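You operate a simulated robot arm through the tools that you are given. There is no shell and no other tool. Be economical: measure what you need, move in short steps, check, and stop when the job is done.

Carry out the task below with a simulated robot arm. There is one attempt and no reset: what you move stays moved.

JOB
Test the motor in the cradle, then put it in Reuse if good, Salvage if noisy.
Fine: guard closed for the run; power off before you open the guard and free the clamp; leave both open.

The check looks at the end state, three seconds after you hand in, the way a careful person would. Anything else that was tipped, shoved, dropped, spilled or broken makes it a failure.

ROBOT AND FRAMES
A 7-joint arm with a fingered hand, fixed in place. Base frame: the origin is at the foot of the arm, x ahead of it, y to its left, z up; the work surface is at about z = 880. Lengths are in mm, angles in rad, forces in N, time in s.
With the tool pointing down near the work surface it reaches from about 340 to 720 mm from the base axis. Its first joint turns from -1.204 to 3.002 rad. Payload 3.4 kg.
The tool frame sits at the grasp point between the pads (the TCP): z along the fingers, y along the line on which they close. The tips reach 25 mm beyond it. The gripper opens to 88 mm. The gripper's body begins 29 mm behind the TCP. The gripper is a hand of 4 fingers: y runs from the thumb to the fingers, the wrist lies at [-13, -97, -162] in the tool frame.
Orientation is that of the tool frame in the base frame, as a unit quaternion [w, x, y, z]. With the fingers straight down and the wrist toward the robot, the tool's x, y and z point along [0, 1, 0], [1, 0, 0] and [0, 0, -1] of the base frame.

CONTROLS
- The arm moves only by the tool drive_tool. Its argument "targets" is a list of rows, each a list of 2 entries, a list of its own where there are three numbers: the shift along the base's x, y, z in units of 200 mm (1.0 is 200 mm), then the turn, a rotation vector about the base's x, y, z in units of 45 degrees (1.0 is 45 degrees). In form: [[[dx, dy, dz], [wx, wy, wz]], ...]. A call has 1 to 20 rows; each row is the pose to reach, as a shift and turn from the pose commanded when the call began. A call with a number of a shift or a turn outside -1 to 1 is refused whole. A row lasts 0.2 s, in which the tool goes at most 50 mm and 0.15 rad; a call with a longer step from one row to the next is refused whole. Where a pose cannot be reached the arm comes as near as it can. A force on the tool above 70 N (or 10 N above the force at the start of the call, whichever is more), or a blocked arm, ends the call early, and 0.2 s more pass. In this call time passes only in rows, and 0.2 s behind the last. The reply holds the time, the measured pose of the TCP, the force on the tool along the base axes, the opening and the grip force, in the units named above and with some noise, with the torque about the TCP (base axes, N m) and any sound that the robot's microphone picked up.
- Cameras (640 x 400 px; columns grow to the right, rows downward): "scene" is fixed at [399, -650, 1623.7]; the picture's right is [0.99, -0.14, 0.00], its down [-0.10, -0.67, -0.74] and it looks along [0.10, 0.73, -0.68] (base axes); focal length 316 px, centre (320, 200). "wrist" rides on the gripper at [64, -83, -98] in the tool frame; the picture's right is [-0.62, 0.37, -0.69], its down [-0.71, -0.63, 0.30] and it looks along [-0.32, 0.68, 0.65] (tool axes); focal length 265 px, centre (320, 200). There is no depth. A picture from a camera that has moved, and an enlarged one, comes with that camera's place and axes in the base frame and with its lens.
- snapshot(camera): a new picture of that camera. No time passes.
- slide_trunk(by): slides the trunk up (or, below 0, down) by that many mm; the arm rides with it, the base frame stays. It gives what a move gives, with no picture.
- finger_targets(index, middle, ring, thumb_bend, thumb_turn): sets how far each is bent, from 0 (flat) to 100 (curled in); at 30 the hand is open as for a grip, at 70 the pads meet at the TCP. One left out holds its place. A second passes; each finger stops where it meets its share of the squeeze, and holds until it gets a number again. It is the only way to open and close the hand. It gives what a move gives, with no picture; readings hold the bend of each and the force on the fingers (four entries, about 0 where the hand has none), thumb and palm. thumb_turn goes from beside the hand (0) to across from the fingers (100), as for a grip.
- close_up(camera, box): a new picture of the part [left, top, right, bottom] of that camera's present view, enlarged. No time passes.
- close_job(): hands the job in; it is judged then, once.

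Go step by step. Nothing tells you positions but the pictures and the camera data: compare them with the known pose of the tool, close in by small moves and look again before you grip or let go. The budget is 120 turns and 64 pictures, counting those below and the enlarged ones. Unless the task says otherwise, let go and move clear before handing in, and close with one line.

The tools are called as a command line: name --argument value ..., lists and objects as JSON in quotes. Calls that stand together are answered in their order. drive_tool: Moves the arm, as the interface text tells. Its arguments: {"type":"object","properties":{"targets":{"type":"array","items":{"type":"array"}}},"required":["targets"]} The other tools are called the same way: slide_trunk (by) slides the trunk up or down; finger_targets (index, middle, ring, thumb_bend, thumb_turn) moves the fingers one by one; snapshot (camera) takes a picture; close_up (camera, box) takes an enlarged picture of a part of a camera's view; close_job () hands the job in.

At the start:

```text
time: 0.0
position: [415.4, -2.3, 1239.8]
tool_rot: [0.001, 0.707, 0.707, 0.0]
contact_force: [0.6, -0.2, -0.2]
moment: [0.0, 0.0, -0.01]
finger_gap: 87.7
finger_force: 0.0
shape: jaw
bend: [30.0, 30.0, 30.0, 30.0, 98.0]
finger forces: [0.0, 0.1, 0.1, 0.1, 0.1, 0.1]
trunk travel left (down, up): [-775.0, 65.0]
```

scene: 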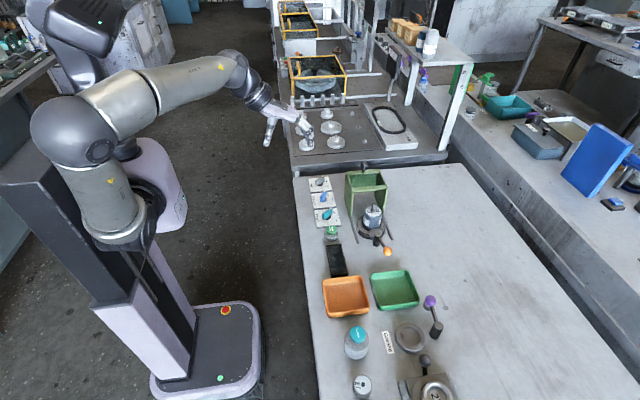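
wrist: 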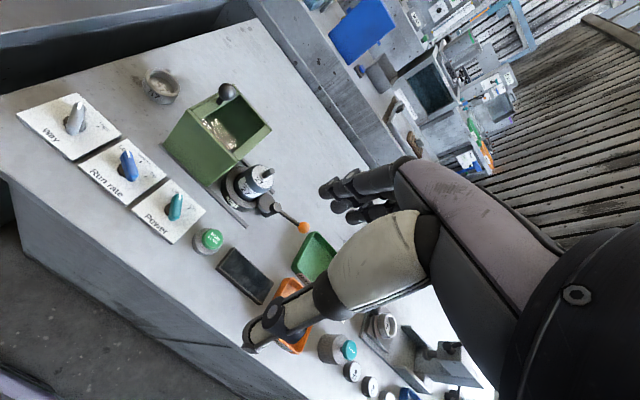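

I see a bench with three rotary knobs (Way, Run rate, Power), a green guard box, a motor in a cradle with an orange-ended clamp lever, and orange and green trays. I'll look closer before moving.

close_up --camera "scene" --box '[290, 160, 450, 260]'

close_up --camera "scene" --box '[300, 250, 480, 400]'

close_up --camera "wrist" --box '[0, 50, 320, 250]'

close_up --camera "wrist" --box '[160, 150, 400, 300]'

```text
4.00 times, centred on (370, 210) of scene
camera zoom: at [399.0, -650.0, 1623.7], right [0.99, -0.14, 0.0], down [-0.1, -0.67, -0.74], along [0.1, 0.73, -0.68], focal length 1262 px, centre (120, 160)
```

zoom: 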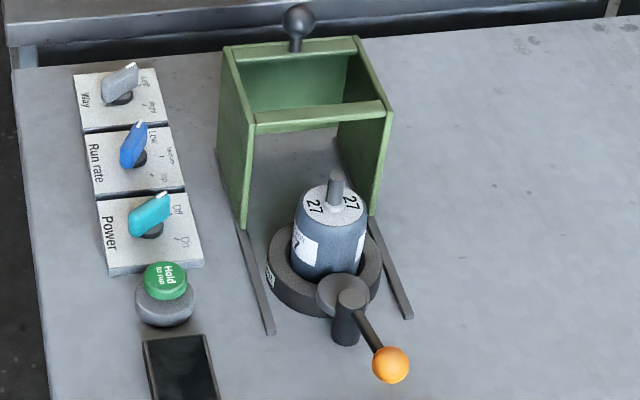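

```text
2.67 times, centred on (390, 325) of scene
camera zoom: at [399.0, -650.0, 1623.7], right [0.99, -0.14, 0.0], down [-0.1, -0.67, -0.74], along [0.1, 0.73, -0.68], focal length 841 px, centre (133, -133)
```

zoom: 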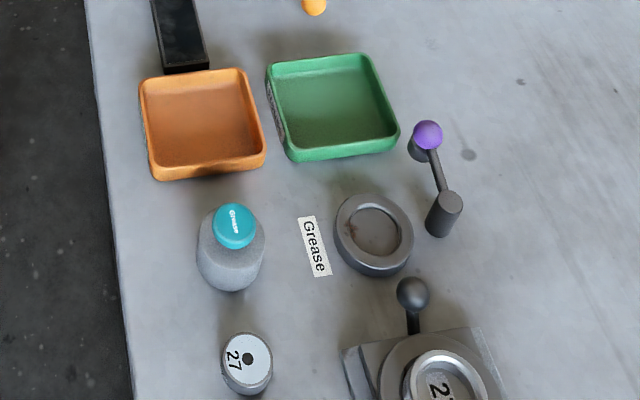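

```text
2.00 times, centred on (160, 150) of wrist
camera zoom: at [331.6, 62.6, 1339.6], right [0.37, -0.62, 0.69], down [-0.63, -0.71, -0.3], along [0.68, -0.32, -0.65], focal length 531 px, centre (640, 300)
```

zoom: 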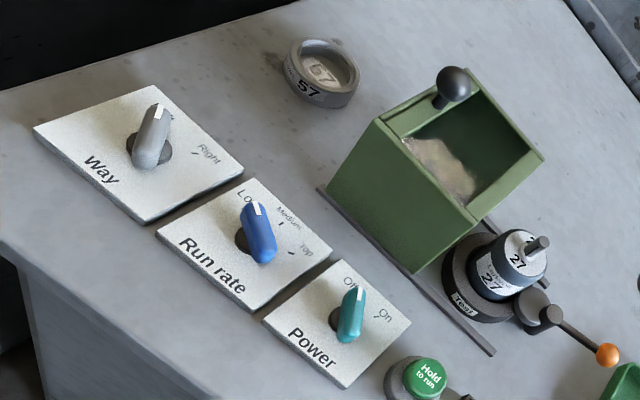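

```text
2.67 times, centred on (280, 225) of wrist
camera zoom: at [331.6, 62.6, 1339.6], right [0.37, -0.62, 0.69], down [-0.63, -0.71, -0.3], along [0.68, -0.32, -0.65], focal length 708 px, centre (427, 133)
```

zoom: 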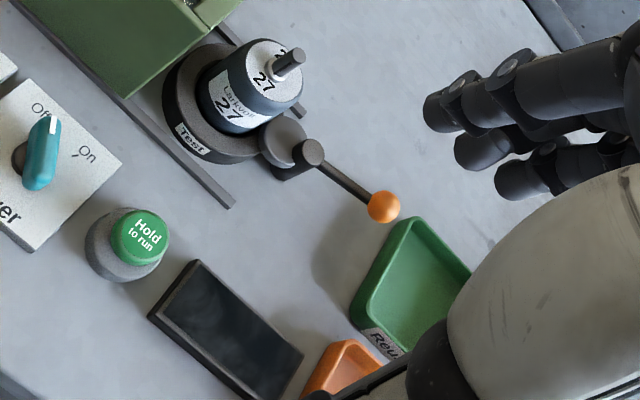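

close_up --camera "wrist" --box '[210, 150, 290, 210]'

close_up --camera "wrist" --box '[50, 80, 210, 190]'

close_up --camera "scene" --box '[340, 200, 400, 260]'

close_up --camera "scene" --box '[300, 170, 350, 240]'

```text
6.67 times, centred on (250, 180) of wrist
camera zoom: at [331.6, 62.6, 1339.6], right [0.37, -0.62, 0.69], down [-0.63, -0.71, -0.3], along [0.68, -0.32, -0.65], focal length 1769 px, centre (787, 333)
```

zoom: 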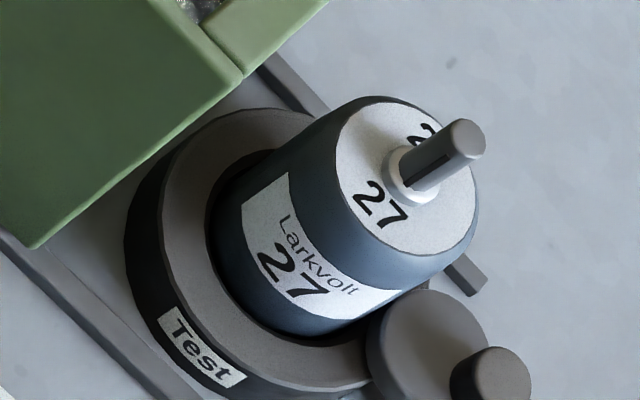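

```text
3.64 times, centred on (130, 135) of wrist
camera zoom: at [331.6, 62.6, 1339.6], right [0.37, -0.62, 0.69], down [-0.63, -0.71, -0.3], along [0.68, -0.32, -0.65], focal length 965 px, centre (1011, 436)
```

zoom: 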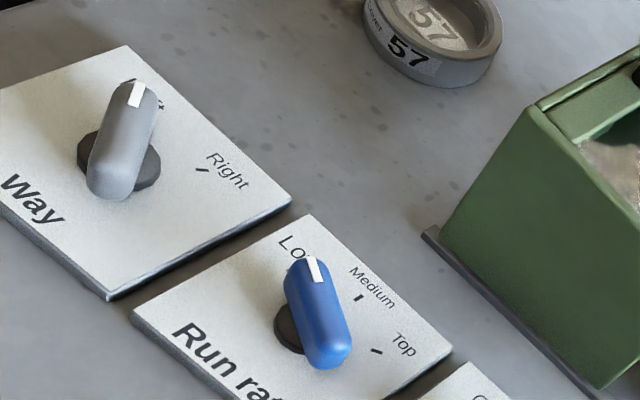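

```text
6.67 times, centred on (370, 230) of scene
camera zoom: at [399.0, -650.0, 1623.7], right [0.99, -0.14, 0.0], down [-0.1, -0.67, -0.74], along [0.1, 0.73, -0.68], focal length 2103 px, centre (-13, 0)
```

zoom: 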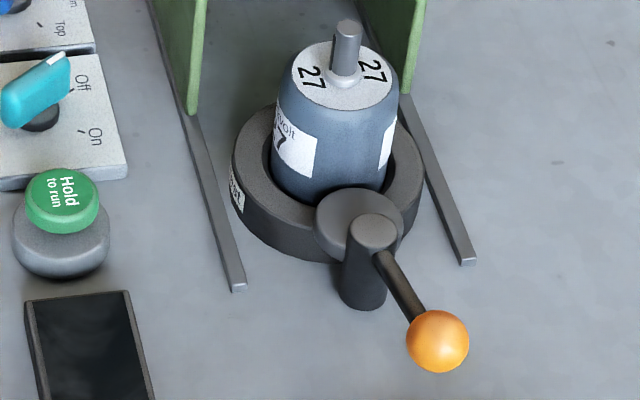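

```text
5.71 times, centred on (325, 205) of scene
camera zoom: at [399.0, -650.0, 1623.7], right [0.99, -0.14, 0.0], down [-0.1, -0.67, -0.74], along [0.1, 0.73, -0.68], focal length 1803 px, centre (291, 171)
```

zoom: 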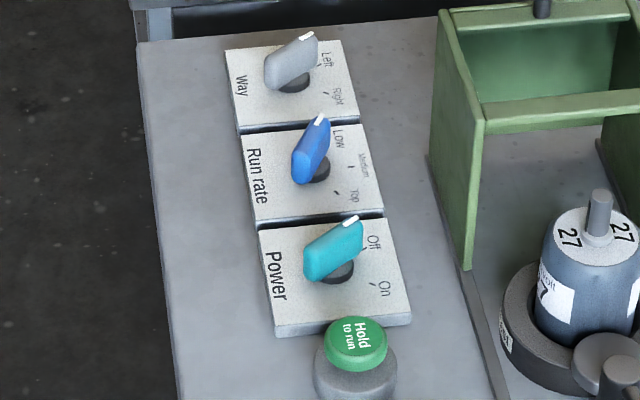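

close_up --camera "scene" --box '[380, 280, 460, 350]'

close_up --camera "wrist" --box '[310, 290, 490, 400]'

close_up --camera "wrist" --box '[140, 60, 280, 160]'

```text
5.71 times, centred on (420, 315) of scene
camera zoom: at [399.0, -650.0, 1623.7], right [0.99, -0.14, 0.0], down [-0.1, -0.67, -0.74], along [0.1, 0.73, -0.68], focal length 1803 px, centre (-251, -457)
```

zoom: 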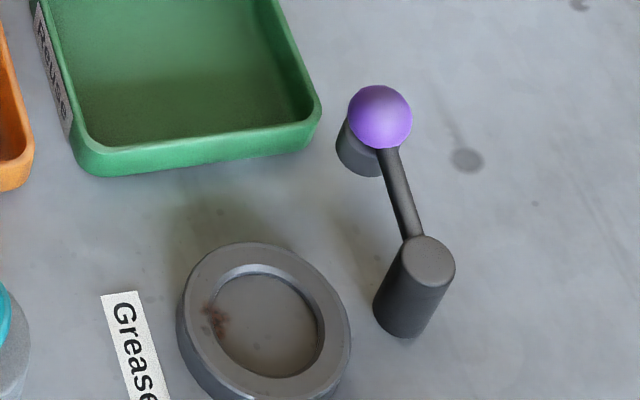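

```text
3.56 times, centred on (400, 345) of wrist
camera zoom: at [331.6, 62.6, 1339.6], right [0.37, -0.62, 0.69], down [-0.63, -0.71, -0.3], along [0.68, -0.32, -0.65], focal length 944 px, centre (36, -316)
```

zoom: 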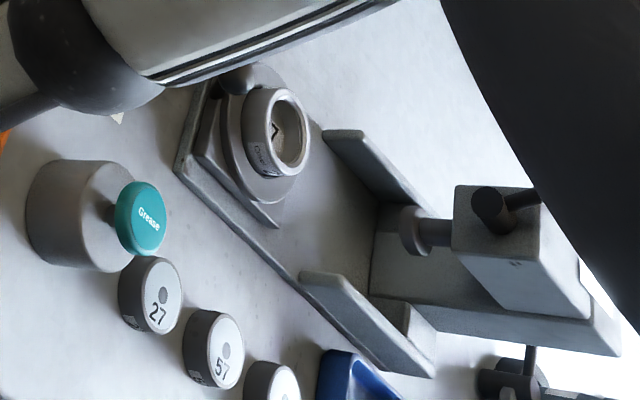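

```text
4.00 times, centred on (210, 110) of wrist
camera zoom: at [331.6, 62.6, 1339.6], right [0.37, -0.62, 0.69], down [-0.63, -0.71, -0.3], along [0.68, -0.32, -0.65], focal length 1062 px, centre (760, 560)
```

zoom: 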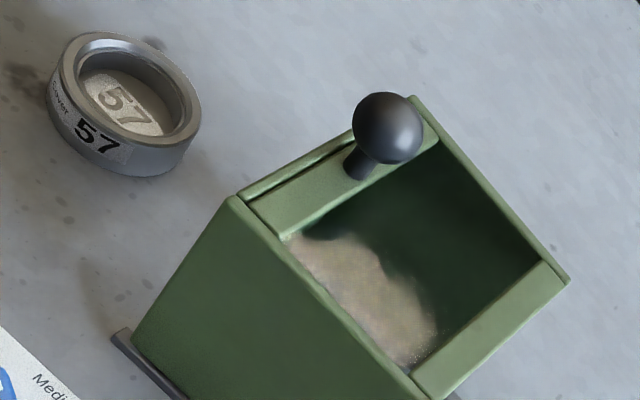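

The clamp pad looks to be against the motor (clamped) and the guard is slid back on its rails. I'm taking the hand above the guard knob at roughly (655, 135, 1025).

drive_tool --targets '[[[0.15, 0.11, -0.08], [0, 0, 0]], [[0.3, 0.22, -0.16], [0, 0, 0]], [[0.45, 0.33, -0.24], [0, 0, 0]], [[0.6, 0.44, -0.32], [0, 0, 0]], [[0.75, 0.55, -0.4], [0, 0, 0]], [[0.9, 0.66, -0.48], [0, 0, 0]], [[0.95, 0.68, -0.5], [0, 0, 0]]]'

snapshot --camera "wrist"

close_up --camera "scene" --box '[260, 60, 450, 260]'

```text
time: 1.8
position: [620.7, 105.7, 1158.4]
tool_rot: [-0.023, 0.724, 0.689, 0.022]
contact_force: [-0.2, -0.1, -0.2]
moment: [0.05, 0.01, 0.01]
finger_gap: 87.6
finger_force: 0.1
shape: jaw
bend: [30.0, 30.0, 30.0, 30.0, 98.0]
finger forces: [0.0, 0.1, 0.0, 0.0, 0.1, 0.0]
trunk travel left (down, up): [-775.0, 65.0]
stopped in row 7: the arm was blocked; the commanded pose is now the measured one
```

```text
50 pictures are left
camera wrist: at [538.9, 166.8, 1262.0], right [0.34, -0.68, 0.65], down [-0.66, -0.66, -0.35], along [0.67, -0.32, -0.67], focal length 265 px, centre (320, 200)
```

wrist: 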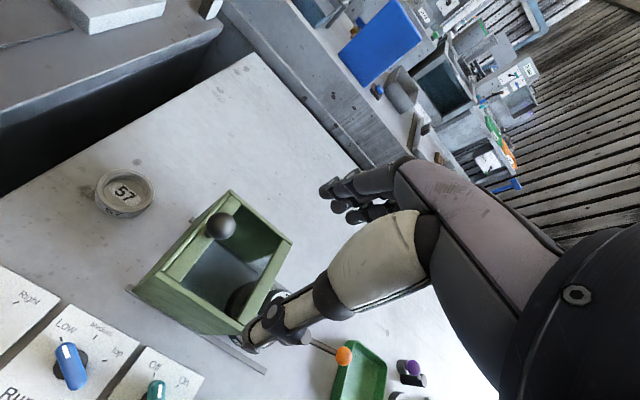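

```text
2.00 times, centred on (355, 160) of scene
camera zoom: at [399.0, -650.0, 1623.7], right [0.99, -0.14, 0.0], down [-0.1, -0.67, -0.74], along [0.1, 0.73, -0.68], focal length 631 px, centre (250, 280)
```

zoom: 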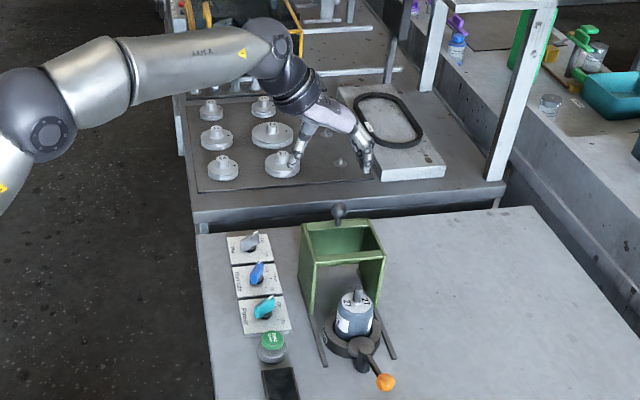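

The arm stalled at its reach at this height, and the view puts the knob at (659, 135, about 1025). I'll go down first, correcting the small tilt.

drive_tool --targets '[[[0, 0, -0.15], [-0.04, 0, 0.03]], [[0, 0, -0.3], [-0.081, -0.002, 0.063]], [[0.05, 0.05, -0.35], [-0.081, -0.002, 0.063]], [[0.12, 0.1, -0.35], [-0.081, -0.002, 0.063]], [[0.18, 0.15, -0.35], [-0.081, -0.002, 0.063]]]'

```text
time: 3.0
position: [656.5, 138.8, 1087.1]
tool_rot: [0.004, 0.706, 0.708, -0.003]
contact_force: [0.6, 0.3, -0.7]
moment: [-0.01, 0.01, -0.01]
finger_gap: 87.9
finger_force: 0.0
shape: jaw
bend: [30.0, 30.0, 30.0, 30.0, 98.0]
finger forces: [0.0, 0.1, 0.0, 0.0, 0.0, 0.0]
trunk travel left (down, up): [-775.0, 65.0]
```

snapshot --camera "wrist"

close_up --camera "scene" --box '[300, 100, 430, 230]'

```text
48 pictures are left
camera wrist: at [572.0, 202.9, 1186.5], right [0.37, -0.61, 0.7], down [-0.63, -0.72, -0.3], along [0.69, -0.33, -0.65], focal length 265 px, centre (320, 200)
```

wrist: 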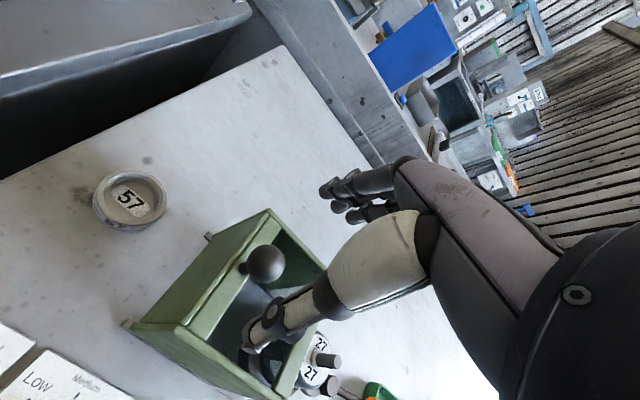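

```text
3.08 times, centred on (365, 165) of scene
camera zoom: at [399.0, -650.0, 1623.7], right [0.99, -0.14, 0.0], down [-0.1, -0.67, -0.74], along [0.1, 0.73, -0.68], focal length 971 px, centre (182, 308)
```

zoom: 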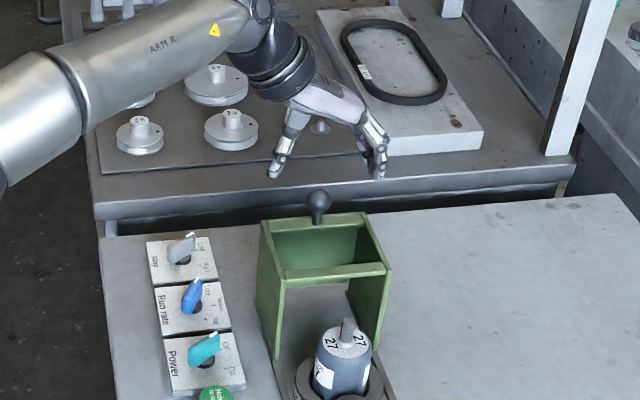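

The knob is at about (655, 135, 1029). I'm lowering the open hand around it.

drive_tool --targets '[[[-0.005, -0.02, -0.1], [0, 0, 0]], [[-0.007, -0.02, -0.2], [0, 0, 0]], [[-0.007, -0.02, -0.27], [0, 0, 0]]]'

close_up --camera "wrist" --box '[180, 150, 420, 350]'

close_up --camera "scene" --box '[320, 120, 420, 220]'

```text
time: 3.8
position: [653.5, 134.2, 1032.8]
tool_rot: [0.004, 0.706, 0.708, -0.001]
contact_force: [-0.4, 1.3, 1.0]
moment: [0.01, -0.01, -0.01]
finger_gap: 87.6
finger_force: 0.1
shape: jaw
bend: [30.0, 30.0, 30.0, 30.0, 98.0]
finger forces: [0.1, 0.0, 0.0, 0.0, 0.0, 0.1]
trunk travel left (down, up): [-775.0, 65.0]
```

```text
2.00 times, centred on (300, 250) of wrist
camera zoom: at [569.5, 198.2, 1132.3], right [0.37, -0.61, 0.7], down [-0.63, -0.72, -0.3], along [0.69, -0.33, -0.65], focal length 531 px, centre (360, 100)
```

zoom: 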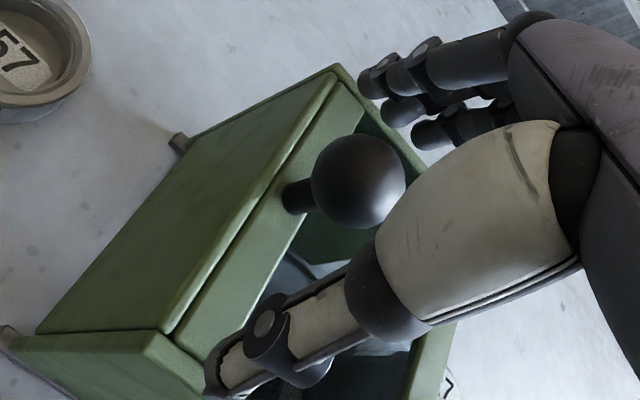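

```text
4.00 times, centred on (370, 170) of scene
camera zoom: at [399.0, -650.0, 1623.7], right [0.99, -0.14, 0.0], down [-0.1, -0.67, -0.74], along [0.1, 0.73, -0.68], focal length 1262 px, centre (120, 320)
```

zoom: 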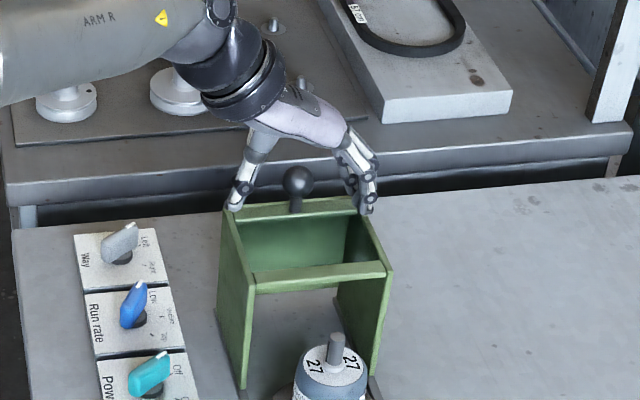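

The knob sits right at the grasp point. Closing gently.

finger_targets --index 62 --middle 62 --ring 62 --thumb_bend 62

close_up --camera "wrist" --box '[180, 150, 420, 350]'

```text
time: 4.8
position: [653.7, 133.8, 1032.6]
tool_rot: [0.004, 0.706, 0.708, -0.002]
contact_force: [-0.1, -0.2, -0.3]
moment: [0.0, -0.01, 0.01]
finger_gap: 16.4
finger_force: 0.2
shape: fingers
bend: [62.0, 62.0, 62.0, 62.0, 98.0]
finger forces: [0.2, 0.0, 0.0, 0.0, 0.0, 0.0]
trunk travel left (down, up): [-775.0, 65.0]
```

```text
2.00 times, centred on (300, 250) of wrist
camera zoom: at [569.4, 198.2, 1132.4], right [0.37, -0.61, 0.7], down [-0.63, -0.72, -0.3], along [0.69, -0.33, -0.65], focal length 531 px, centre (360, 100)
```

zoom: 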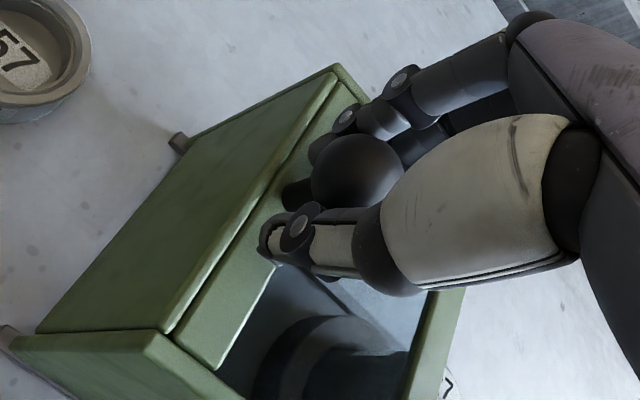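

finger_targets --index 72 --middle 72 --ring 72 --thumb_bend 72

close_up --camera "wrist" --box '[180, 150, 420, 350]'

```text
time: 5.8
position: [654.0, 134.0, 1032.7]
tool_rot: [0.003, 0.705, 0.709, -0.002]
contact_force: [0.8, -0.1, -4.3]
moment: [-0.04, 0.0, 0.02]
finger_gap: 5.8
finger_force: 7.1
shape: fingers
bend: [71.0, 72.0, 72.0, 67.0, 97.0]
finger forces: [6.2, 1.0, 0.0, 0.1, 6.0, 0.0]
trunk travel left (down, up): [-775.0, 65.0]
```

```text
2.00 times, centred on (300, 250) of wrist
camera zoom: at [569.9, 198.3, 1131.9], right [0.37, -0.61, 0.7], down [-0.63, -0.72, -0.3], along [0.69, -0.33, -0.65], focal length 531 px, centre (360, 100)
```

zoom: 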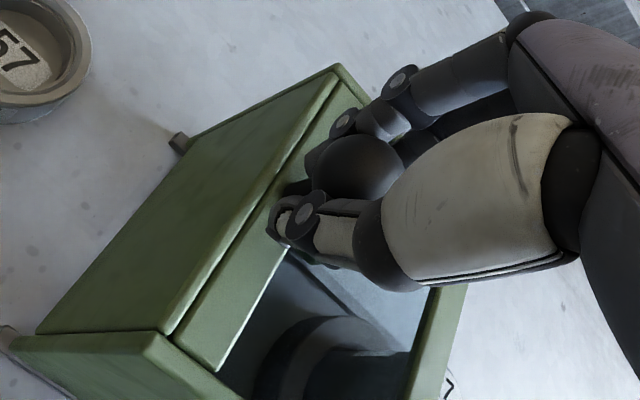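

drive_tool --targets '[[[0, -0.05, 0], [0, 0, 0]], [[0, -0.1, 0], [0, 0, 0]], [[0, -0.15, 0], [0, 0, 0]], [[0, -0.2, 0], [0, 0, 0]]]'

close_up --camera "scene" --box '[310, 140, 420, 250]'

```text
time: 6.8
position: [654.1, 93.4, 1031.6]
tool_rot: [0.003, 0.705, 0.709, -0.001]
contact_force: [1.4, -0.2, -6.2]
moment: [0.01, -0.05, 0.02]
finger_gap: 6.3
finger_force: 6.8
shape: fingers
bend: [71.0, 72.0, 72.0, 68.0, 97.0]
finger forces: [6.8, 1.2, 0.0, 0.1, 5.4, 0.0]
trunk travel left (down, up): [-775.0, 65.0]
```

```text
3.64 times, centred on (365, 195) of scene
camera zoom: at [399.0, -650.0, 1623.7], right [0.99, -0.14, 0.0], down [-0.1, -0.67, -0.74], along [0.1, 0.73, -0.68], focal length 1147 px, centre (156, 218)
```

zoom: 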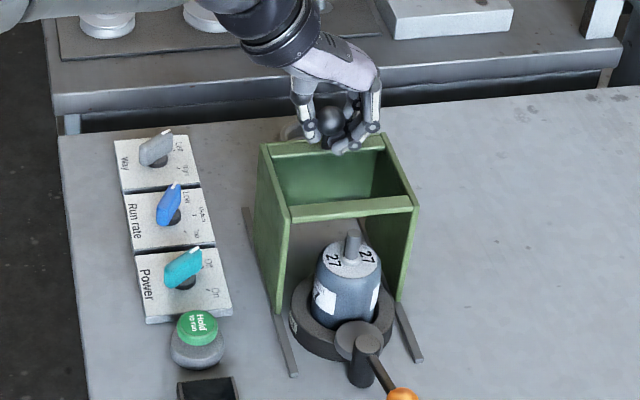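

The guard follows the hand. I'll keep pulling to the rail end.

drive_tool --targets '[[[0, -0.04, 0], [0, 0, 0]], [[0, -0.08, 0], [0, 0, 0]], [[0, -0.12, 0], [0, 0, 0]], [[0, -0.16, 0], [0, 0, 0]], [[0, -0.2, 0], [0, 0, 0]], [[0, -0.24, 0], [0, 0, 0]], [[0, -0.28, 0], [0, 0, 0]], [[0, -0.31, 0], [0, 0, 0]], [[0, -0.34, 0], [0, 0, 0]]]'

close_up --camera "scene" --box '[310, 140, 420, 250]'

```text
time: 8.8
position: [652.8, 30.3, 1033.8]
tool_rot: [0.003, 0.704, 0.71, -0.002]
contact_force: [0.6, 9.7, -5.4]
moment: [0.05, -0.07, 0.06]
finger_gap: 6.8
finger_force: 6.6
shape: fingers
bend: [71.0, 72.0, 72.0, 68.0, 95.0]
finger forces: [7.4, 0.0, 0.0, 0.0, 6.7, 0.0]
trunk travel left (down, up): [-775.0, 65.0]
```

```text
3.64 times, centred on (365, 195) of scene
camera zoom: at [399.0, -650.0, 1623.7], right [0.99, -0.14, 0.0], down [-0.1, -0.67, -0.74], along [0.1, 0.73, -0.68], focal length 1147 px, centre (156, 218)
```

zoom: 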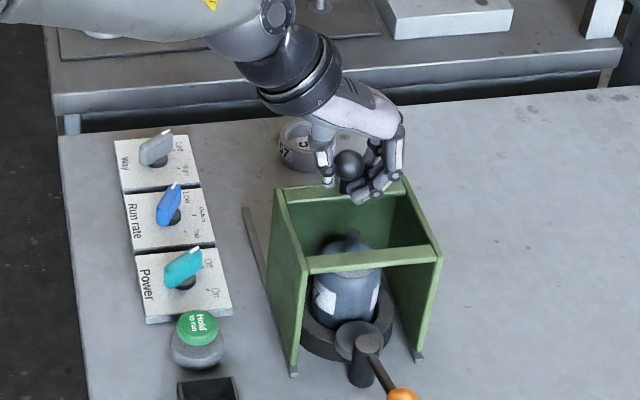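

The guard is at its stop. Releasing and going up, then on to the power knob.

finger_targets --index 30 --middle 30 --ring 30 --thumb_bend 30

drive_tool --targets '[[[0, 0.02, 0.2], [0, 0, 0]], [[0, 0.02, 0.35], [0, 0, 0]], [[-0.2, 0.02, 0.35], [0, 0, 0]], [[-0.4, 0.02, 0.35], [0, 0, 0]], [[-0.6, 0.05, 0.35], [0, 0, 0]], [[-0.75, 0.1, 0.35], [0, 0, 0]]]'

snapshot --camera "wrist"

snapshot --camera "scene"

```text
time: 9.8
position: [653.8, 25.8, 1034.0]
tool_rot: [0.004, 0.705, 0.709, -0.002]
contact_force: [-0.6, 0.3, -0.7]
moment: [-0.02, 0.03, -0.01]
finger_gap: 83.9
finger_force: 0.0
shape: fingers
bend: [30.0, 30.0, 30.0, 30.0, 97.0]
finger forces: [0.1, 0.0, 0.1, 0.1, 0.0, 0.0]
trunk travel left (down, up): [-775.0, 65.0]
```

```text
time: 11.2
position: [503.1, 42.8, 1106.4]
tool_rot: [0.0, 0.707, 0.707, 0.001]
contact_force: [-1.4, -1.0, -0.6]
moment: [0.0, -0.01, 0.0]
finger_gap: 84.5
finger_force: 0.0
shape: fingers
bend: [30.0, 30.0, 30.0, 30.0, 97.0]
finger forces: [0.1, 0.0, 0.1, 0.1, 0.1, 0.1]
trunk travel left (down, up): [-775.0, 65.0]
```

```text
40 pictures are left
camera wrist: at [419.6, 106.8, 1205.7], right [0.37, -0.62, 0.69], down [-0.63, -0.71, -0.31], along [0.68, -0.32, -0.65], focal length 265 px, centre (320, 200)
```

wrist: 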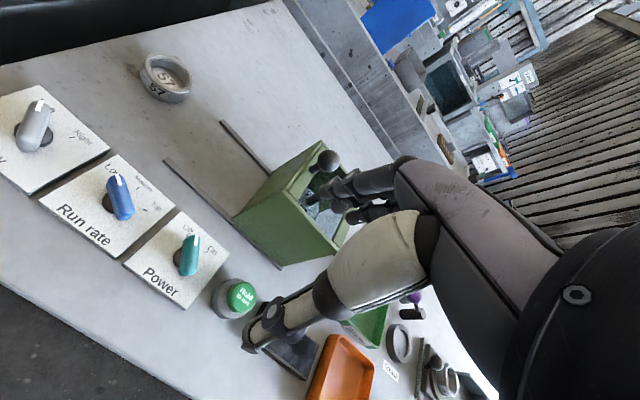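

```text
39 pictures are left
```

scene: 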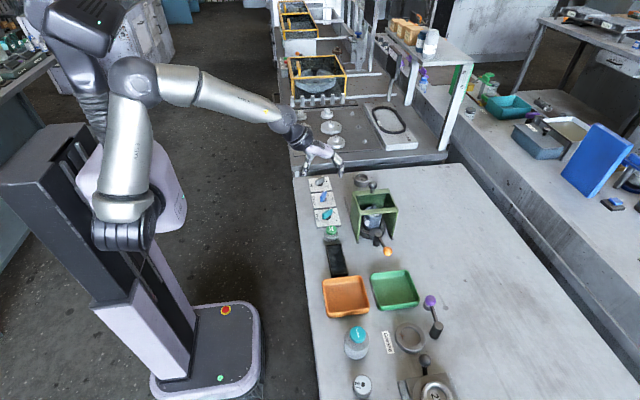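

The power knob is near (523, 60), pointing at Off; On is clockwise from it, toward -y. I'll leave a single finger out to push its tip round, and first check which finger is where.

finger_targets --index 100 --middle 100 --ring 30 --thumb_bend 0

close_up --camera "scene" --box '[260, 100, 400, 190]'

snapshot --camera "wrist"

```text
time: 12.2
position: [503.5, 45.2, 1108.5]
tool_rot: [0.001, 0.706, 0.709, 0.003]
contact_force: [-0.6, 0.6, 0.5]
moment: [-0.01, 0.0, 0.03]
finger_gap: 59.4
finger_force: 0.0
shape: fingers
bend: [100.0, 100.0, 30.0, 0.0, 97.0]
finger forces: [0.0, 0.0, 0.0, 0.0, 0.1, 0.1]
trunk travel left (down, up): [-775.0, 65.0]
```

```text
4.44 times, centred on (330, 145) of scene
camera zoom: at [399.0, -650.0, 1623.7], right [0.99, -0.14, 0.0], down [-0.1, -0.67, -0.74], along [0.1, 0.73, -0.68], focal length 1402 px, centre (276, 444)
```

zoom: 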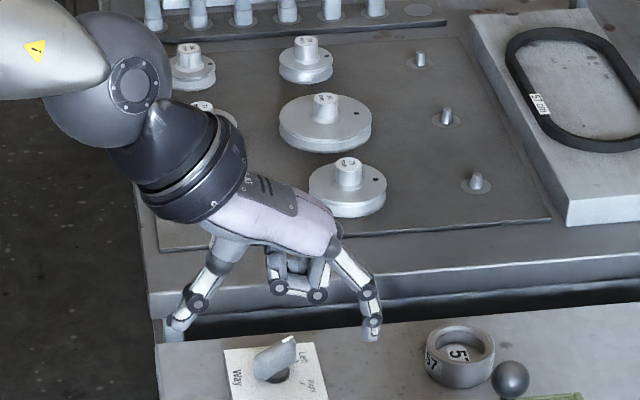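

```text
37 pictures are left
camera wrist: at [419.8, 108.3, 1206.6], right [0.37, -0.62, 0.69], down [-0.63, -0.72, -0.31], along [0.69, -0.32, -0.65], focal length 265 px, centre (320, 200)
```

wrist: 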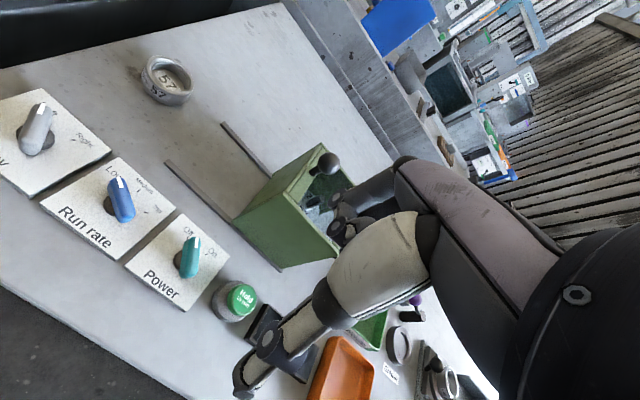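

Curled knuckles hang too low for poking between the knobs, so I'll grip the knob's bar and twist instead. First I'm testing the yaw range in the air, centred over the knob.

finger_targets --index 45 --middle 45 --ring 45 --thumb_bend 45

drive_tool --targets '[[[0.02, 0.02, 0], [0, 0, -0.19]], [[0.04, 0.04, 0], [0, 0, -0.38]], [[0.06, 0.06, 0], [0, 0, -0.57]], [[0.08, 0.08, 0], [0, 0, -0.76]], [[0.095, 0.08, 0], [0, 0, -0.95]]]'

drive_tool --targets '[[[0, 0, 0], [0, 0, -0.19]], [[0, 0, 0], [0, 0, -0.38]], [[0, 0, 0], [0, 0, -0.57]], [[0, 0, 0], [0, 0, -0.76]], [[0, 0, 0], [0, 0, -0.95]]]'

drive_tool --targets '[[[0, 0, 0], [0, 0, -0.19]], [[0, 0, 0], [0, 0, -0.38]], [[0, 0, 0], [0, 0, -0.57]], [[0, 0, 0], [0, 0, -0.76]], [[0, 0, 0], [0, 0, -0.95]]]'

```text
time: 13.2
position: [506.1, 43.9, 1106.4]
tool_rot: [0.001, 0.707, 0.708, 0.002]
contact_force: [0.0, 0.3, 0.0]
moment: [0.01, -0.03, -0.01]
finger_gap: 52.8
finger_force: 0.1
shape: fingers
bend: [45.0, 45.0, 45.0, 45.0, 97.0]
finger forces: [0.0, 0.1, 0.1, 0.0, 0.1, 0.1]
trunk travel left (down, up): [-775.0, 65.0]
```

```text
time: 14.4
position: [527.2, 51.7, 1125.4]
tool_rot: [-0.019, 0.92, 0.39, 0.018]
contact_force: [0.7, 0.6, -0.7]
moment: [0.0, 0.01, -0.01]
finger_gap: 52.7
finger_force: 0.0
shape: fingers
bend: [45.0, 45.0, 45.0, 45.0, 97.0]
finger forces: [0.1, 0.0, 0.0, 0.0, 0.0, 0.1]
trunk travel left (down, up): [-775.0, 65.0]
```

```text
time: 15.6
position: [527.3, 50.6, 1106.1]
tool_rot: [-0.009, 1.0, 0.028, -0.004]
contact_force: [-0.8, -0.4, -0.2]
moment: [-0.05, 0.0, 0.0]
finger_gap: 52.5
finger_force: 0.0
shape: fingers
bend: [45.0, 45.0, 45.0, 45.0, 97.0]
finger forces: [0.0, 0.0, 0.0, 0.0, 0.1, 0.0]
trunk travel left (down, up): [-775.0, 65.0]
```

```text
time: 16.8
position: [472.7, 28.4, 1100.3]
tool_rot: [0.001, 0.945, -0.328, -0.005]
contact_force: [0.0, 0.1, 0.0]
moment: [0.01, 0.0, 0.02]
finger_gap: 52.6
finger_force: 0.0
shape: fingers
bend: [45.0, 45.0, 45.0, 45.0, 97.0]
finger forces: [0.1, 0.0, 0.0, 0.0, 0.0, 0.0]
out of reach, approached as far as the arm can: row 2, 3, 4, 5
trunk travel left (down, up): [-775.0, 65.0]
```

Negative yaw runs out at about -98° here. I'm turning back and testing the positive side.

drive_tool --targets '[[[0.05, 0.03, 0], [0, 0, 0.19]], [[0.1, 0.06, 0], [0, 0, 0.38]], [[0.15, 0.09, 0], [0, 0, 0.57]], [[0.2, 0.12, 0], [0, 0, 0.76]], [[0.25, 0.15, 0], [0, 0, 0.95]]]'

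drive_tool --targets '[[[0, 0, 0], [0, 0, 0.19]], [[0, 0, 0], [0, 0, 0.38]], [[0, 0, 0], [0, 0, 0.57]], [[0, 0, 0], [0, 0, 0.76]], [[0, 0, 0], [0, 0, 0.95]]]'

drive_tool --targets '[[[0, 0, 0], [0, 0, 0.19]], [[0, 0, 0], [0, 0, 0.38]], [[0, 0, 0], [0, 0, 0.57]], [[0, 0, 0], [0, 0, 0.76]], [[0, 0, 0], [0, 0, 0.95]]]'

drive_tool --targets '[[[0, 0, 0], [0, 0, 0.19]], [[0, 0, 0], [0, 0, 0.38]], [[0, 0, 0], [0, 0, 0.57]], [[0, 0, 0], [0, 0, 0.76]], [[0, 0, 0], [0, 0, 0.95]]]'

drive_tool --targets '[[[0, 0, 0], [0, 0, 0.19]], [[0, 0, 0], [0, 0, 0.38]], [[0, 0, 0], [0, 0, 0.57]], [[0, 0, 0], [0, 0, 0.76]], [[0, 0, 0], [0, 0, 0.95]]]'

```text
time: 18.0
position: [528.6, 50.8, 1093.9]
tool_rot: [-0.002, 0.999, 0.032, -0.01]
contact_force: [-0.2, 0.0, -0.1]
moment: [-0.02, -0.02, 0.0]
finger_gap: 52.5
finger_force: 0.1
shape: fingers
bend: [45.0, 45.0, 45.0, 45.0, 97.0]
finger forces: [0.0, 0.0, 0.1, 0.0, 0.1, 0.0]
trunk travel left (down, up): [-775.0, 65.0]
```

```text
time: 18.8
position: [516.5, 45.0, 1025.3]
tool_rot: [-0.031, 0.973, 0.212, -0.085]
contact_force: [0.2, -0.2, 0.8]
moment: [-0.02, -0.03, 0.02]
finger_gap: 52.7
finger_force: 0.0
shape: fingers
bend: [45.0, 45.0, 45.0, 45.0, 97.0]
finger forces: [0.1, 0.0, 0.0, 0.1, 0.0, 0.0]
trunk travel left (down, up): [-775.0, 65.0]
stopped in row 3: the arm was blocked; the commanded pose is now the measured one
```

```text
time: 19.7
position: [499.4, 34.5, 963.6]
tool_rot: [-0.06, 0.885, 0.437, -0.149]
contact_force: [-0.2, 0.1, 0.1]
moment: [0.01, 0.02, 0.0]
finger_gap: 52.5
finger_force: 0.0
shape: fingers
bend: [45.0, 45.0, 45.0, 45.0, 97.0]
finger forces: [0.1, 0.1, 0.0, 0.0, 0.0, 0.0]
trunk travel left (down, up): [-775.0, 65.0]
stopped in row 4: the arm was blocked; the commanded pose is now the measured one
```

```text
time: 20.9
position: [508.3, 22.8, 968.7]
tool_rot: [-0.024, 0.68, 0.719, -0.142]
contact_force: [1.8, 0.3, 3.4]
moment: [0.0, 0.11, -0.02]
finger_gap: 52.6
finger_force: 0.0
shape: fingers
bend: [45.0, 45.0, 45.0, 45.0, 97.0]
finger forces: [0.1, 0.0, 0.0, 0.0, 0.0, 0.0]
trunk travel left (down, up): [-775.0, 65.0]
heard: click
```

```text
time: 22.1
position: [497.1, 36.2, 963.4]
tool_rot: [0.061, 0.348, 0.924, -0.148]
contact_force: [0.3, 0.2, 0.3]
moment: [0.0, 0.0, 0.0]
finger_gap: 52.8
finger_force: 0.1
shape: fingers
bend: [45.0, 45.0, 45.0, 45.0, 97.0]
finger forces: [0.0, 0.0, 0.1, 0.0, 0.1, 0.0]
trunk travel left (down, up): [-775.0, 65.0]
```

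The arm drifted low while it was blocked, and I heard a click, so something may have been touched. I'm stopping to look.

close_up --camera "scene" --box '[270, 130, 430, 250]'

snapshot --camera "wrist"

```text
3.33 times, centred on (350, 190) of scene
camera zoom: at [399.0, -650.0, 1623.7], right [0.99, -0.14, 0.0], down [-0.1, -0.67, -0.74], along [0.1, 0.73, -0.68], focal length 1052 px, centre (220, 233)
```

zoom: 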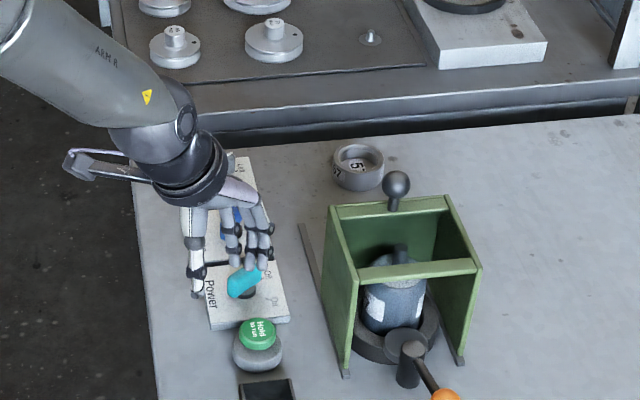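

```text
35 pictures are left
camera wrist: at [392.7, 48.2, 1063.9], right [0.7, 0.09, 0.71], down [0.12, -0.99, 0.01], along [0.7, 0.08, -0.71], focal length 265 px, centre (320, 200)
```

wrist: 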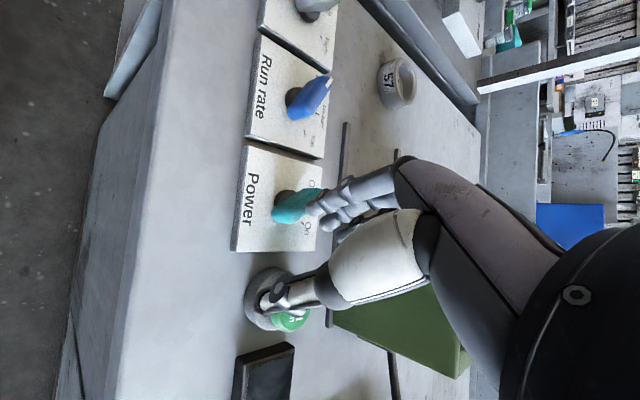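

close_up --camera "wrist" --box '[230, 0, 350, 260]'

```text
1.54 times, centred on (290, 130) of wrist
camera zoom: at [392.7, 48.2, 1063.9], right [0.7, 0.09, 0.71], down [0.12, -0.99, 0.01], along [0.7, 0.08, -0.71], focal length 408 px, centre (366, 308)
```

zoom: 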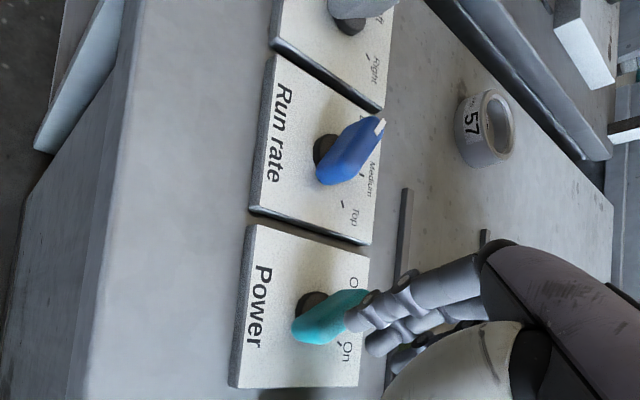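

drive_tool --targets '[[[-0.05, 0, 0.15], [0, 0, 0]], [[-0.1, 0, 0.35], [0, 0, 0]], [[-0.1, 0, 0.55], [0, 0, 0]], [[-0.1, 0, 0.7], [0, 0, 0]]]'

close_up --camera "scene" --box '[295, 170, 355, 245]'

snapshot --camera "wrist"

```text
time: 23.1
position: [477.5, 37.9, 1106.6]
tool_rot: [0.062, 0.35, 0.923, -0.148]
contact_force: [0.5, 0.6, -0.9]
moment: [0.0, 0.03, -0.02]
finger_gap: 52.7
finger_force: 0.0
shape: fingers
bend: [45.0, 45.0, 45.0, 45.0, 97.0]
finger forces: [0.0, 0.0, 0.0, 0.1, 0.0, 0.0]
trunk travel left (down, up): [-775.0, 65.0]
```

```text
5.33 times, centred on (325, 208) of scene
camera zoom: at [399.0, -650.0, 1623.7], right [0.99, -0.14, 0.0], down [-0.1, -0.67, -0.74], along [0.1, 0.73, -0.68], focal length 1683 px, centre (293, 160)
```

zoom: 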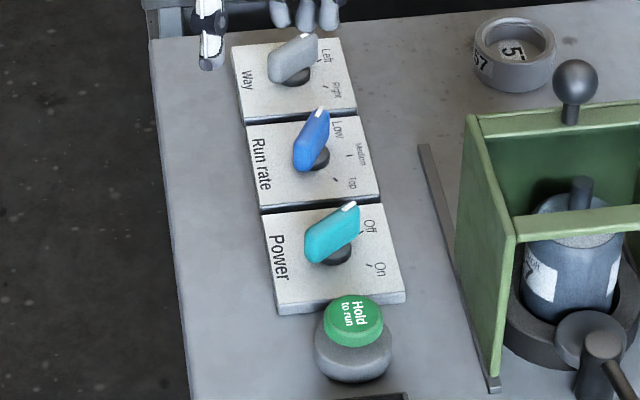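

```text
32 pictures are left
camera wrist: at [371.9, 49.1, 1206.3], right [0.7, 0.09, 0.71], down [0.12, -0.99, 0.01], along [0.7, 0.08, -0.71], focal length 265 px, centre (320, 200)
```

wrist: 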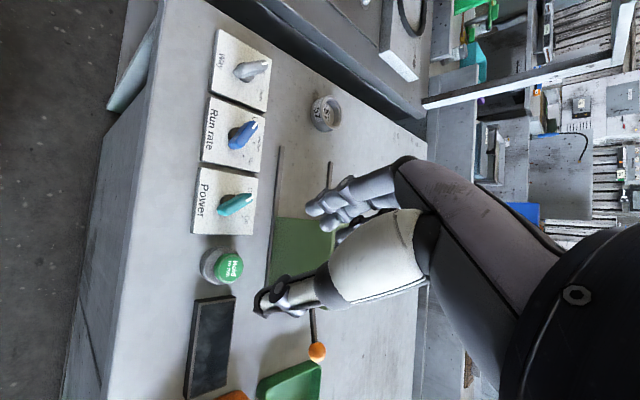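

All three knobs and the guard look unchanged. I'm levelling the tool and testing further positive yaw at a safe height, one call at a time.

drive_tool --targets '[[[0.05, 0.02, 0.05], [0.15, 0, 0]], [[0.1, 0.05, 0.07], [0.3, 0, 0]], [[0.15, 0.08, 0.07], [0.41, 0, 0]], [[0.22, 0.1, 0.07], [0.41, 0, 0]]]'

drive_tool --targets '[[[0, 0, 0], [0, 0, 0.19]], [[0, 0, 0], [0, 0, 0.38]], [[0, 0, 0], [0, 0, 0.57]]]'

```text
time: 24.1
position: [522.0, 56.7, 1118.4]
tool_rot: [0.003, 0.356, 0.935, 0.003]
contact_force: [0.2, 0.6, -0.5]
moment: [0.0, 0.0, -0.01]
finger_gap: 52.7
finger_force: 0.0
shape: fingers
bend: [45.0, 45.0, 45.0, 45.0, 97.0]
finger forces: [0.0, 0.0, 0.0, 0.0, 0.0, 0.0]
trunk travel left (down, up): [-775.0, 65.0]
```

```text
time: 24.9
position: [521.4, 57.0, 1117.4]
tool_rot: [0.003, 0.138, 0.99, 0.003]
contact_force: [-0.8, -0.4, 0.0]
moment: [0.01, -0.02, 0.02]
finger_gap: 53.1
finger_force: 0.1
shape: fingers
bend: [45.0, 45.0, 45.0, 45.0, 97.0]
finger forces: [0.0, 0.0, 0.1, 0.0, 0.0, 0.0]
trunk travel left (down, up): [-775.0, 65.0]
```

Yaw is about 74° and holding well. I'll continue to about 117°.

drive_tool --targets '[[[0, 0, 0], [0, 0, 0.19]], [[0, 0, 0], [0, 0, 0.38]], [[0, 0, 0], [0, 0, 0.57]], [[0, 0, 0], [0, 0, 0.76]], [[0, 0, 0], [0, 0, 0.95]]]'

```text
time: 26.1
position: [522.2, 57.3, 1117.8]
tool_rot: [0.001, -0.233, 0.973, 0.004]
contact_force: [-0.7, 0.0, 0.3]
moment: [0.01, 0.02, -0.05]
finger_gap: 52.7
finger_force: 0.1
shape: fingers
bend: [45.0, 45.0, 45.0, 45.0, 97.0]
finger forces: [0.0, 0.0, 0.0, 0.0, 0.0, 0.0]
trunk travel left (down, up): [-775.0, 65.0]
```

Positive yaw works. Now I'm checking the alignment with the knob.

snapshot --camera "wrist"

close_up --camera "scene" --box '[290, 120, 390, 240]'

```text
31 pictures are left
camera wrist: at [502.2, -47.4, 1217.2], right [0.38, 0.6, 0.7], down [0.92, -0.23, -0.31], along [-0.02, 0.76, -0.65], focal length 265 px, centre (320, 200)
```

wrist: 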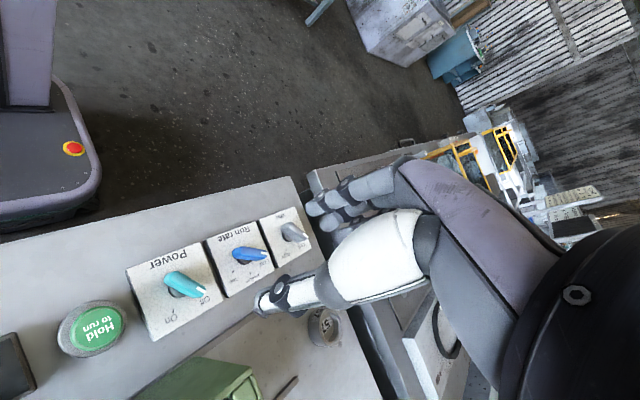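

```text
3.33 times, centred on (340, 180) of scene
camera zoom: at [399.0, -650.0, 1623.7], right [0.99, -0.14, 0.0], down [-0.1, -0.67, -0.74], along [0.1, 0.73, -0.68], focal length 1052 px, centre (253, 267)
```

zoom: 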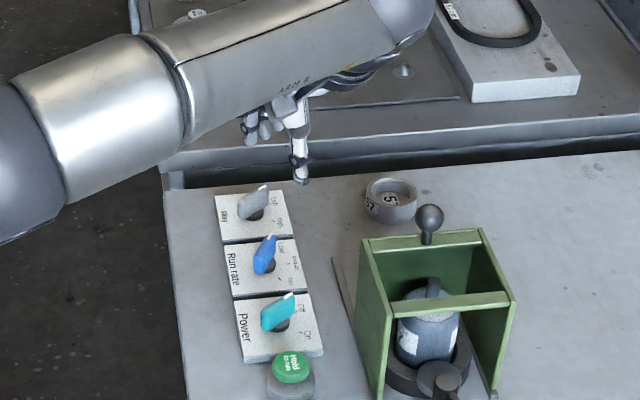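

The knob is centred at about (522, 60), its bar at about 36°. I'm descending part way, aligned with it.

drive_tool --targets '[[[0, 0.015, -0.2], [0, 0, 0.11]], [[0, 0.015, -0.4], [0, 0, 0.15]], [[0, 0.015, -0.6], [0, 0, 0.15]], [[0, 0.015, -0.75], [0, 0, 0.15]], [[0, 0.015, -0.85], [0, 0, 0.15]]]'

close_up --camera "wrist" --box '[200, 120, 440, 320]'

close_up --camera "scene" --box '[290, 160, 370, 240]'

```text
time: 27.3
position: [523.7, 59.0, 945.1]
tool_rot: [0.002, -0.289, 0.957, 0.005]
contact_force: [0.2, 1.0, -0.2]
moment: [0.02, -0.01, -0.02]
finger_gap: 52.8
finger_force: 0.0
shape: fingers
bend: [45.0, 45.0, 45.0, 45.0, 97.0]
finger forces: [0.0, 0.1, 0.1, 0.0, 0.1, 0.1]
trunk travel left (down, up): [-775.0, 65.0]
```

```text
2.00 times, centred on (320, 220) of wrist
camera zoom: at [515.6, -48.2, 1044.2], right [0.31, 0.64, 0.7], down [0.94, -0.13, -0.3], along [-0.11, 0.75, -0.65], focal length 531 px, centre (320, 160)
```

zoom: 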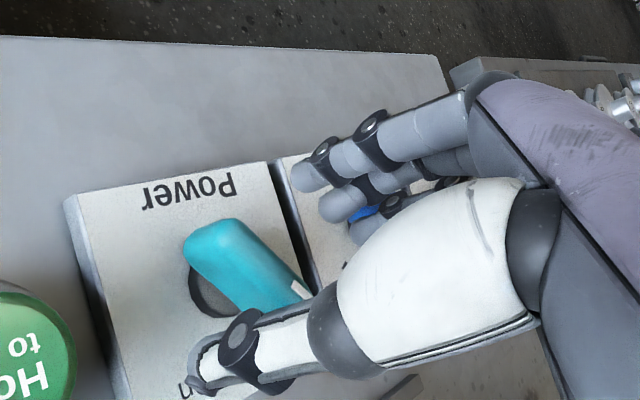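

```text
5.00 times, centred on (330, 200) of scene
camera zoom: at [399.0, -650.0, 1623.7], right [0.99, -0.14, 0.0], down [-0.1, -0.67, -0.74], along [0.1, 0.73, -0.68], focal length 1577 px, centre (270, 200)
```

zoom: 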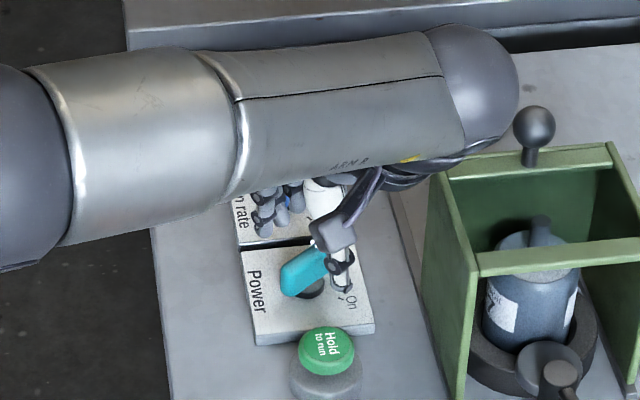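

Aligned well. Descending to straddle the knob, then gripping.

drive_tool --targets '[[[-0.005, -0.005, -0.06], [0, 0, 0.05]], [[-0.005, -0.005, -0.125], [0, 0, 0.1]]]'

finger_targets --index 68 --middle 68 --ring 68 --thumb_bend 68

close_up --camera "wrist" --box '[200, 120, 440, 320]'

```text
time: 27.9
position: [521.8, 56.9, 920.5]
tool_rot: [0.001, -0.327, 0.945, 0.004]
contact_force: [0.4, -0.9, 0.2]
moment: [0.02, -0.01, 0.0]
finger_gap: 52.5
finger_force: 0.0
shape: fingers
bend: [45.0, 45.0, 45.0, 45.0, 97.0]
finger forces: [0.0, 0.1, 0.1, 0.1, 0.0, 0.0]
trunk travel left (down, up): [-775.0, 65.0]
```

```text
time: 28.9
position: [521.1, 57.0, 921.8]
tool_rot: [0.001, -0.326, 0.945, 0.004]
contact_force: [-3.1, 2.6, -1.5]
moment: [0.05, 0.05, 0.07]
finger_gap: 8.0
finger_force: 3.2
shape: fingers
bend: [65.0, 66.0, 67.0, 66.0, 97.0]
finger forces: [2.2, 1.6, 1.2, 0.0, 1.1, 0.1]
trunk travel left (down, up): [-775.0, 65.0]
```

```text
2.00 times, centred on (320, 220) of wrist
camera zoom: at [521.6, -49.8, 1020.3], right [0.26, 0.67, 0.7], down [0.95, -0.05, -0.3], along [-0.17, 0.74, -0.65], focal length 531 px, centre (320, 160)
```

zoom: 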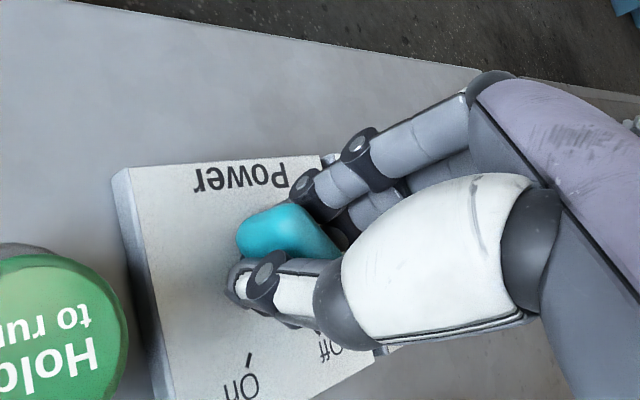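

The knob is gripped. I'm twisting clockwise in stages.

drive_tool --targets '[[[0, 0, 0], [0, 0, -0.15]], [[0, 0, 0], [0, 0, -0.3]], [[0, 0, 0], [0, 0, -0.45]], [[0, 0, 0], [0, 0, -0.6]], [[0, 0, 0], [0, 0, -0.75]], [[0, 0, 0], [0, 0, -0.9]]]'

close_up --camera "wrist" --box '[200, 120, 440, 320]'

```text
time: 30.3
position: [520.7, 59.2, 922.3]
tool_rot: [0.003, 0.022, 1.0, 0.003]
contact_force: [-1.7, 5.9, -1.5]
moment: [0.08, 0.05, 0.03]
finger_gap: 8.5
finger_force: 3.3
shape: fingers
bend: [64.0, 66.0, 66.0, 67.0, 97.0]
finger forces: [2.3, 1.7, 1.0, 0.0, 0.6, 0.1]
trunk travel left (down, up): [-775.0, 65.0]
```

```text
2.00 times, centred on (320, 220) of wrist
camera zoom: at [452.3, -22.3, 1021.1], right [0.63, 0.34, 0.7], down [0.69, -0.66, -0.3], along [0.36, 0.67, -0.65], focal length 531 px, centre (320, 160)
```

zoom: 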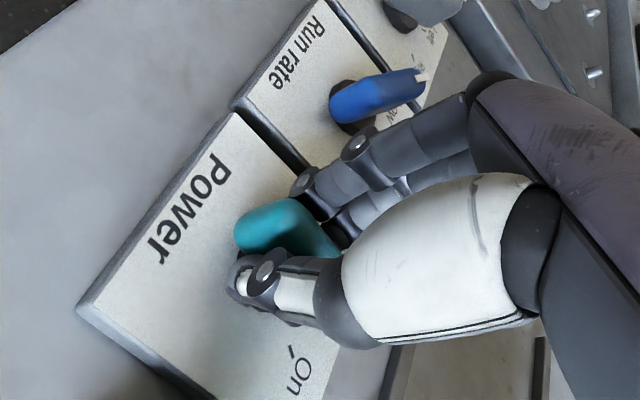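

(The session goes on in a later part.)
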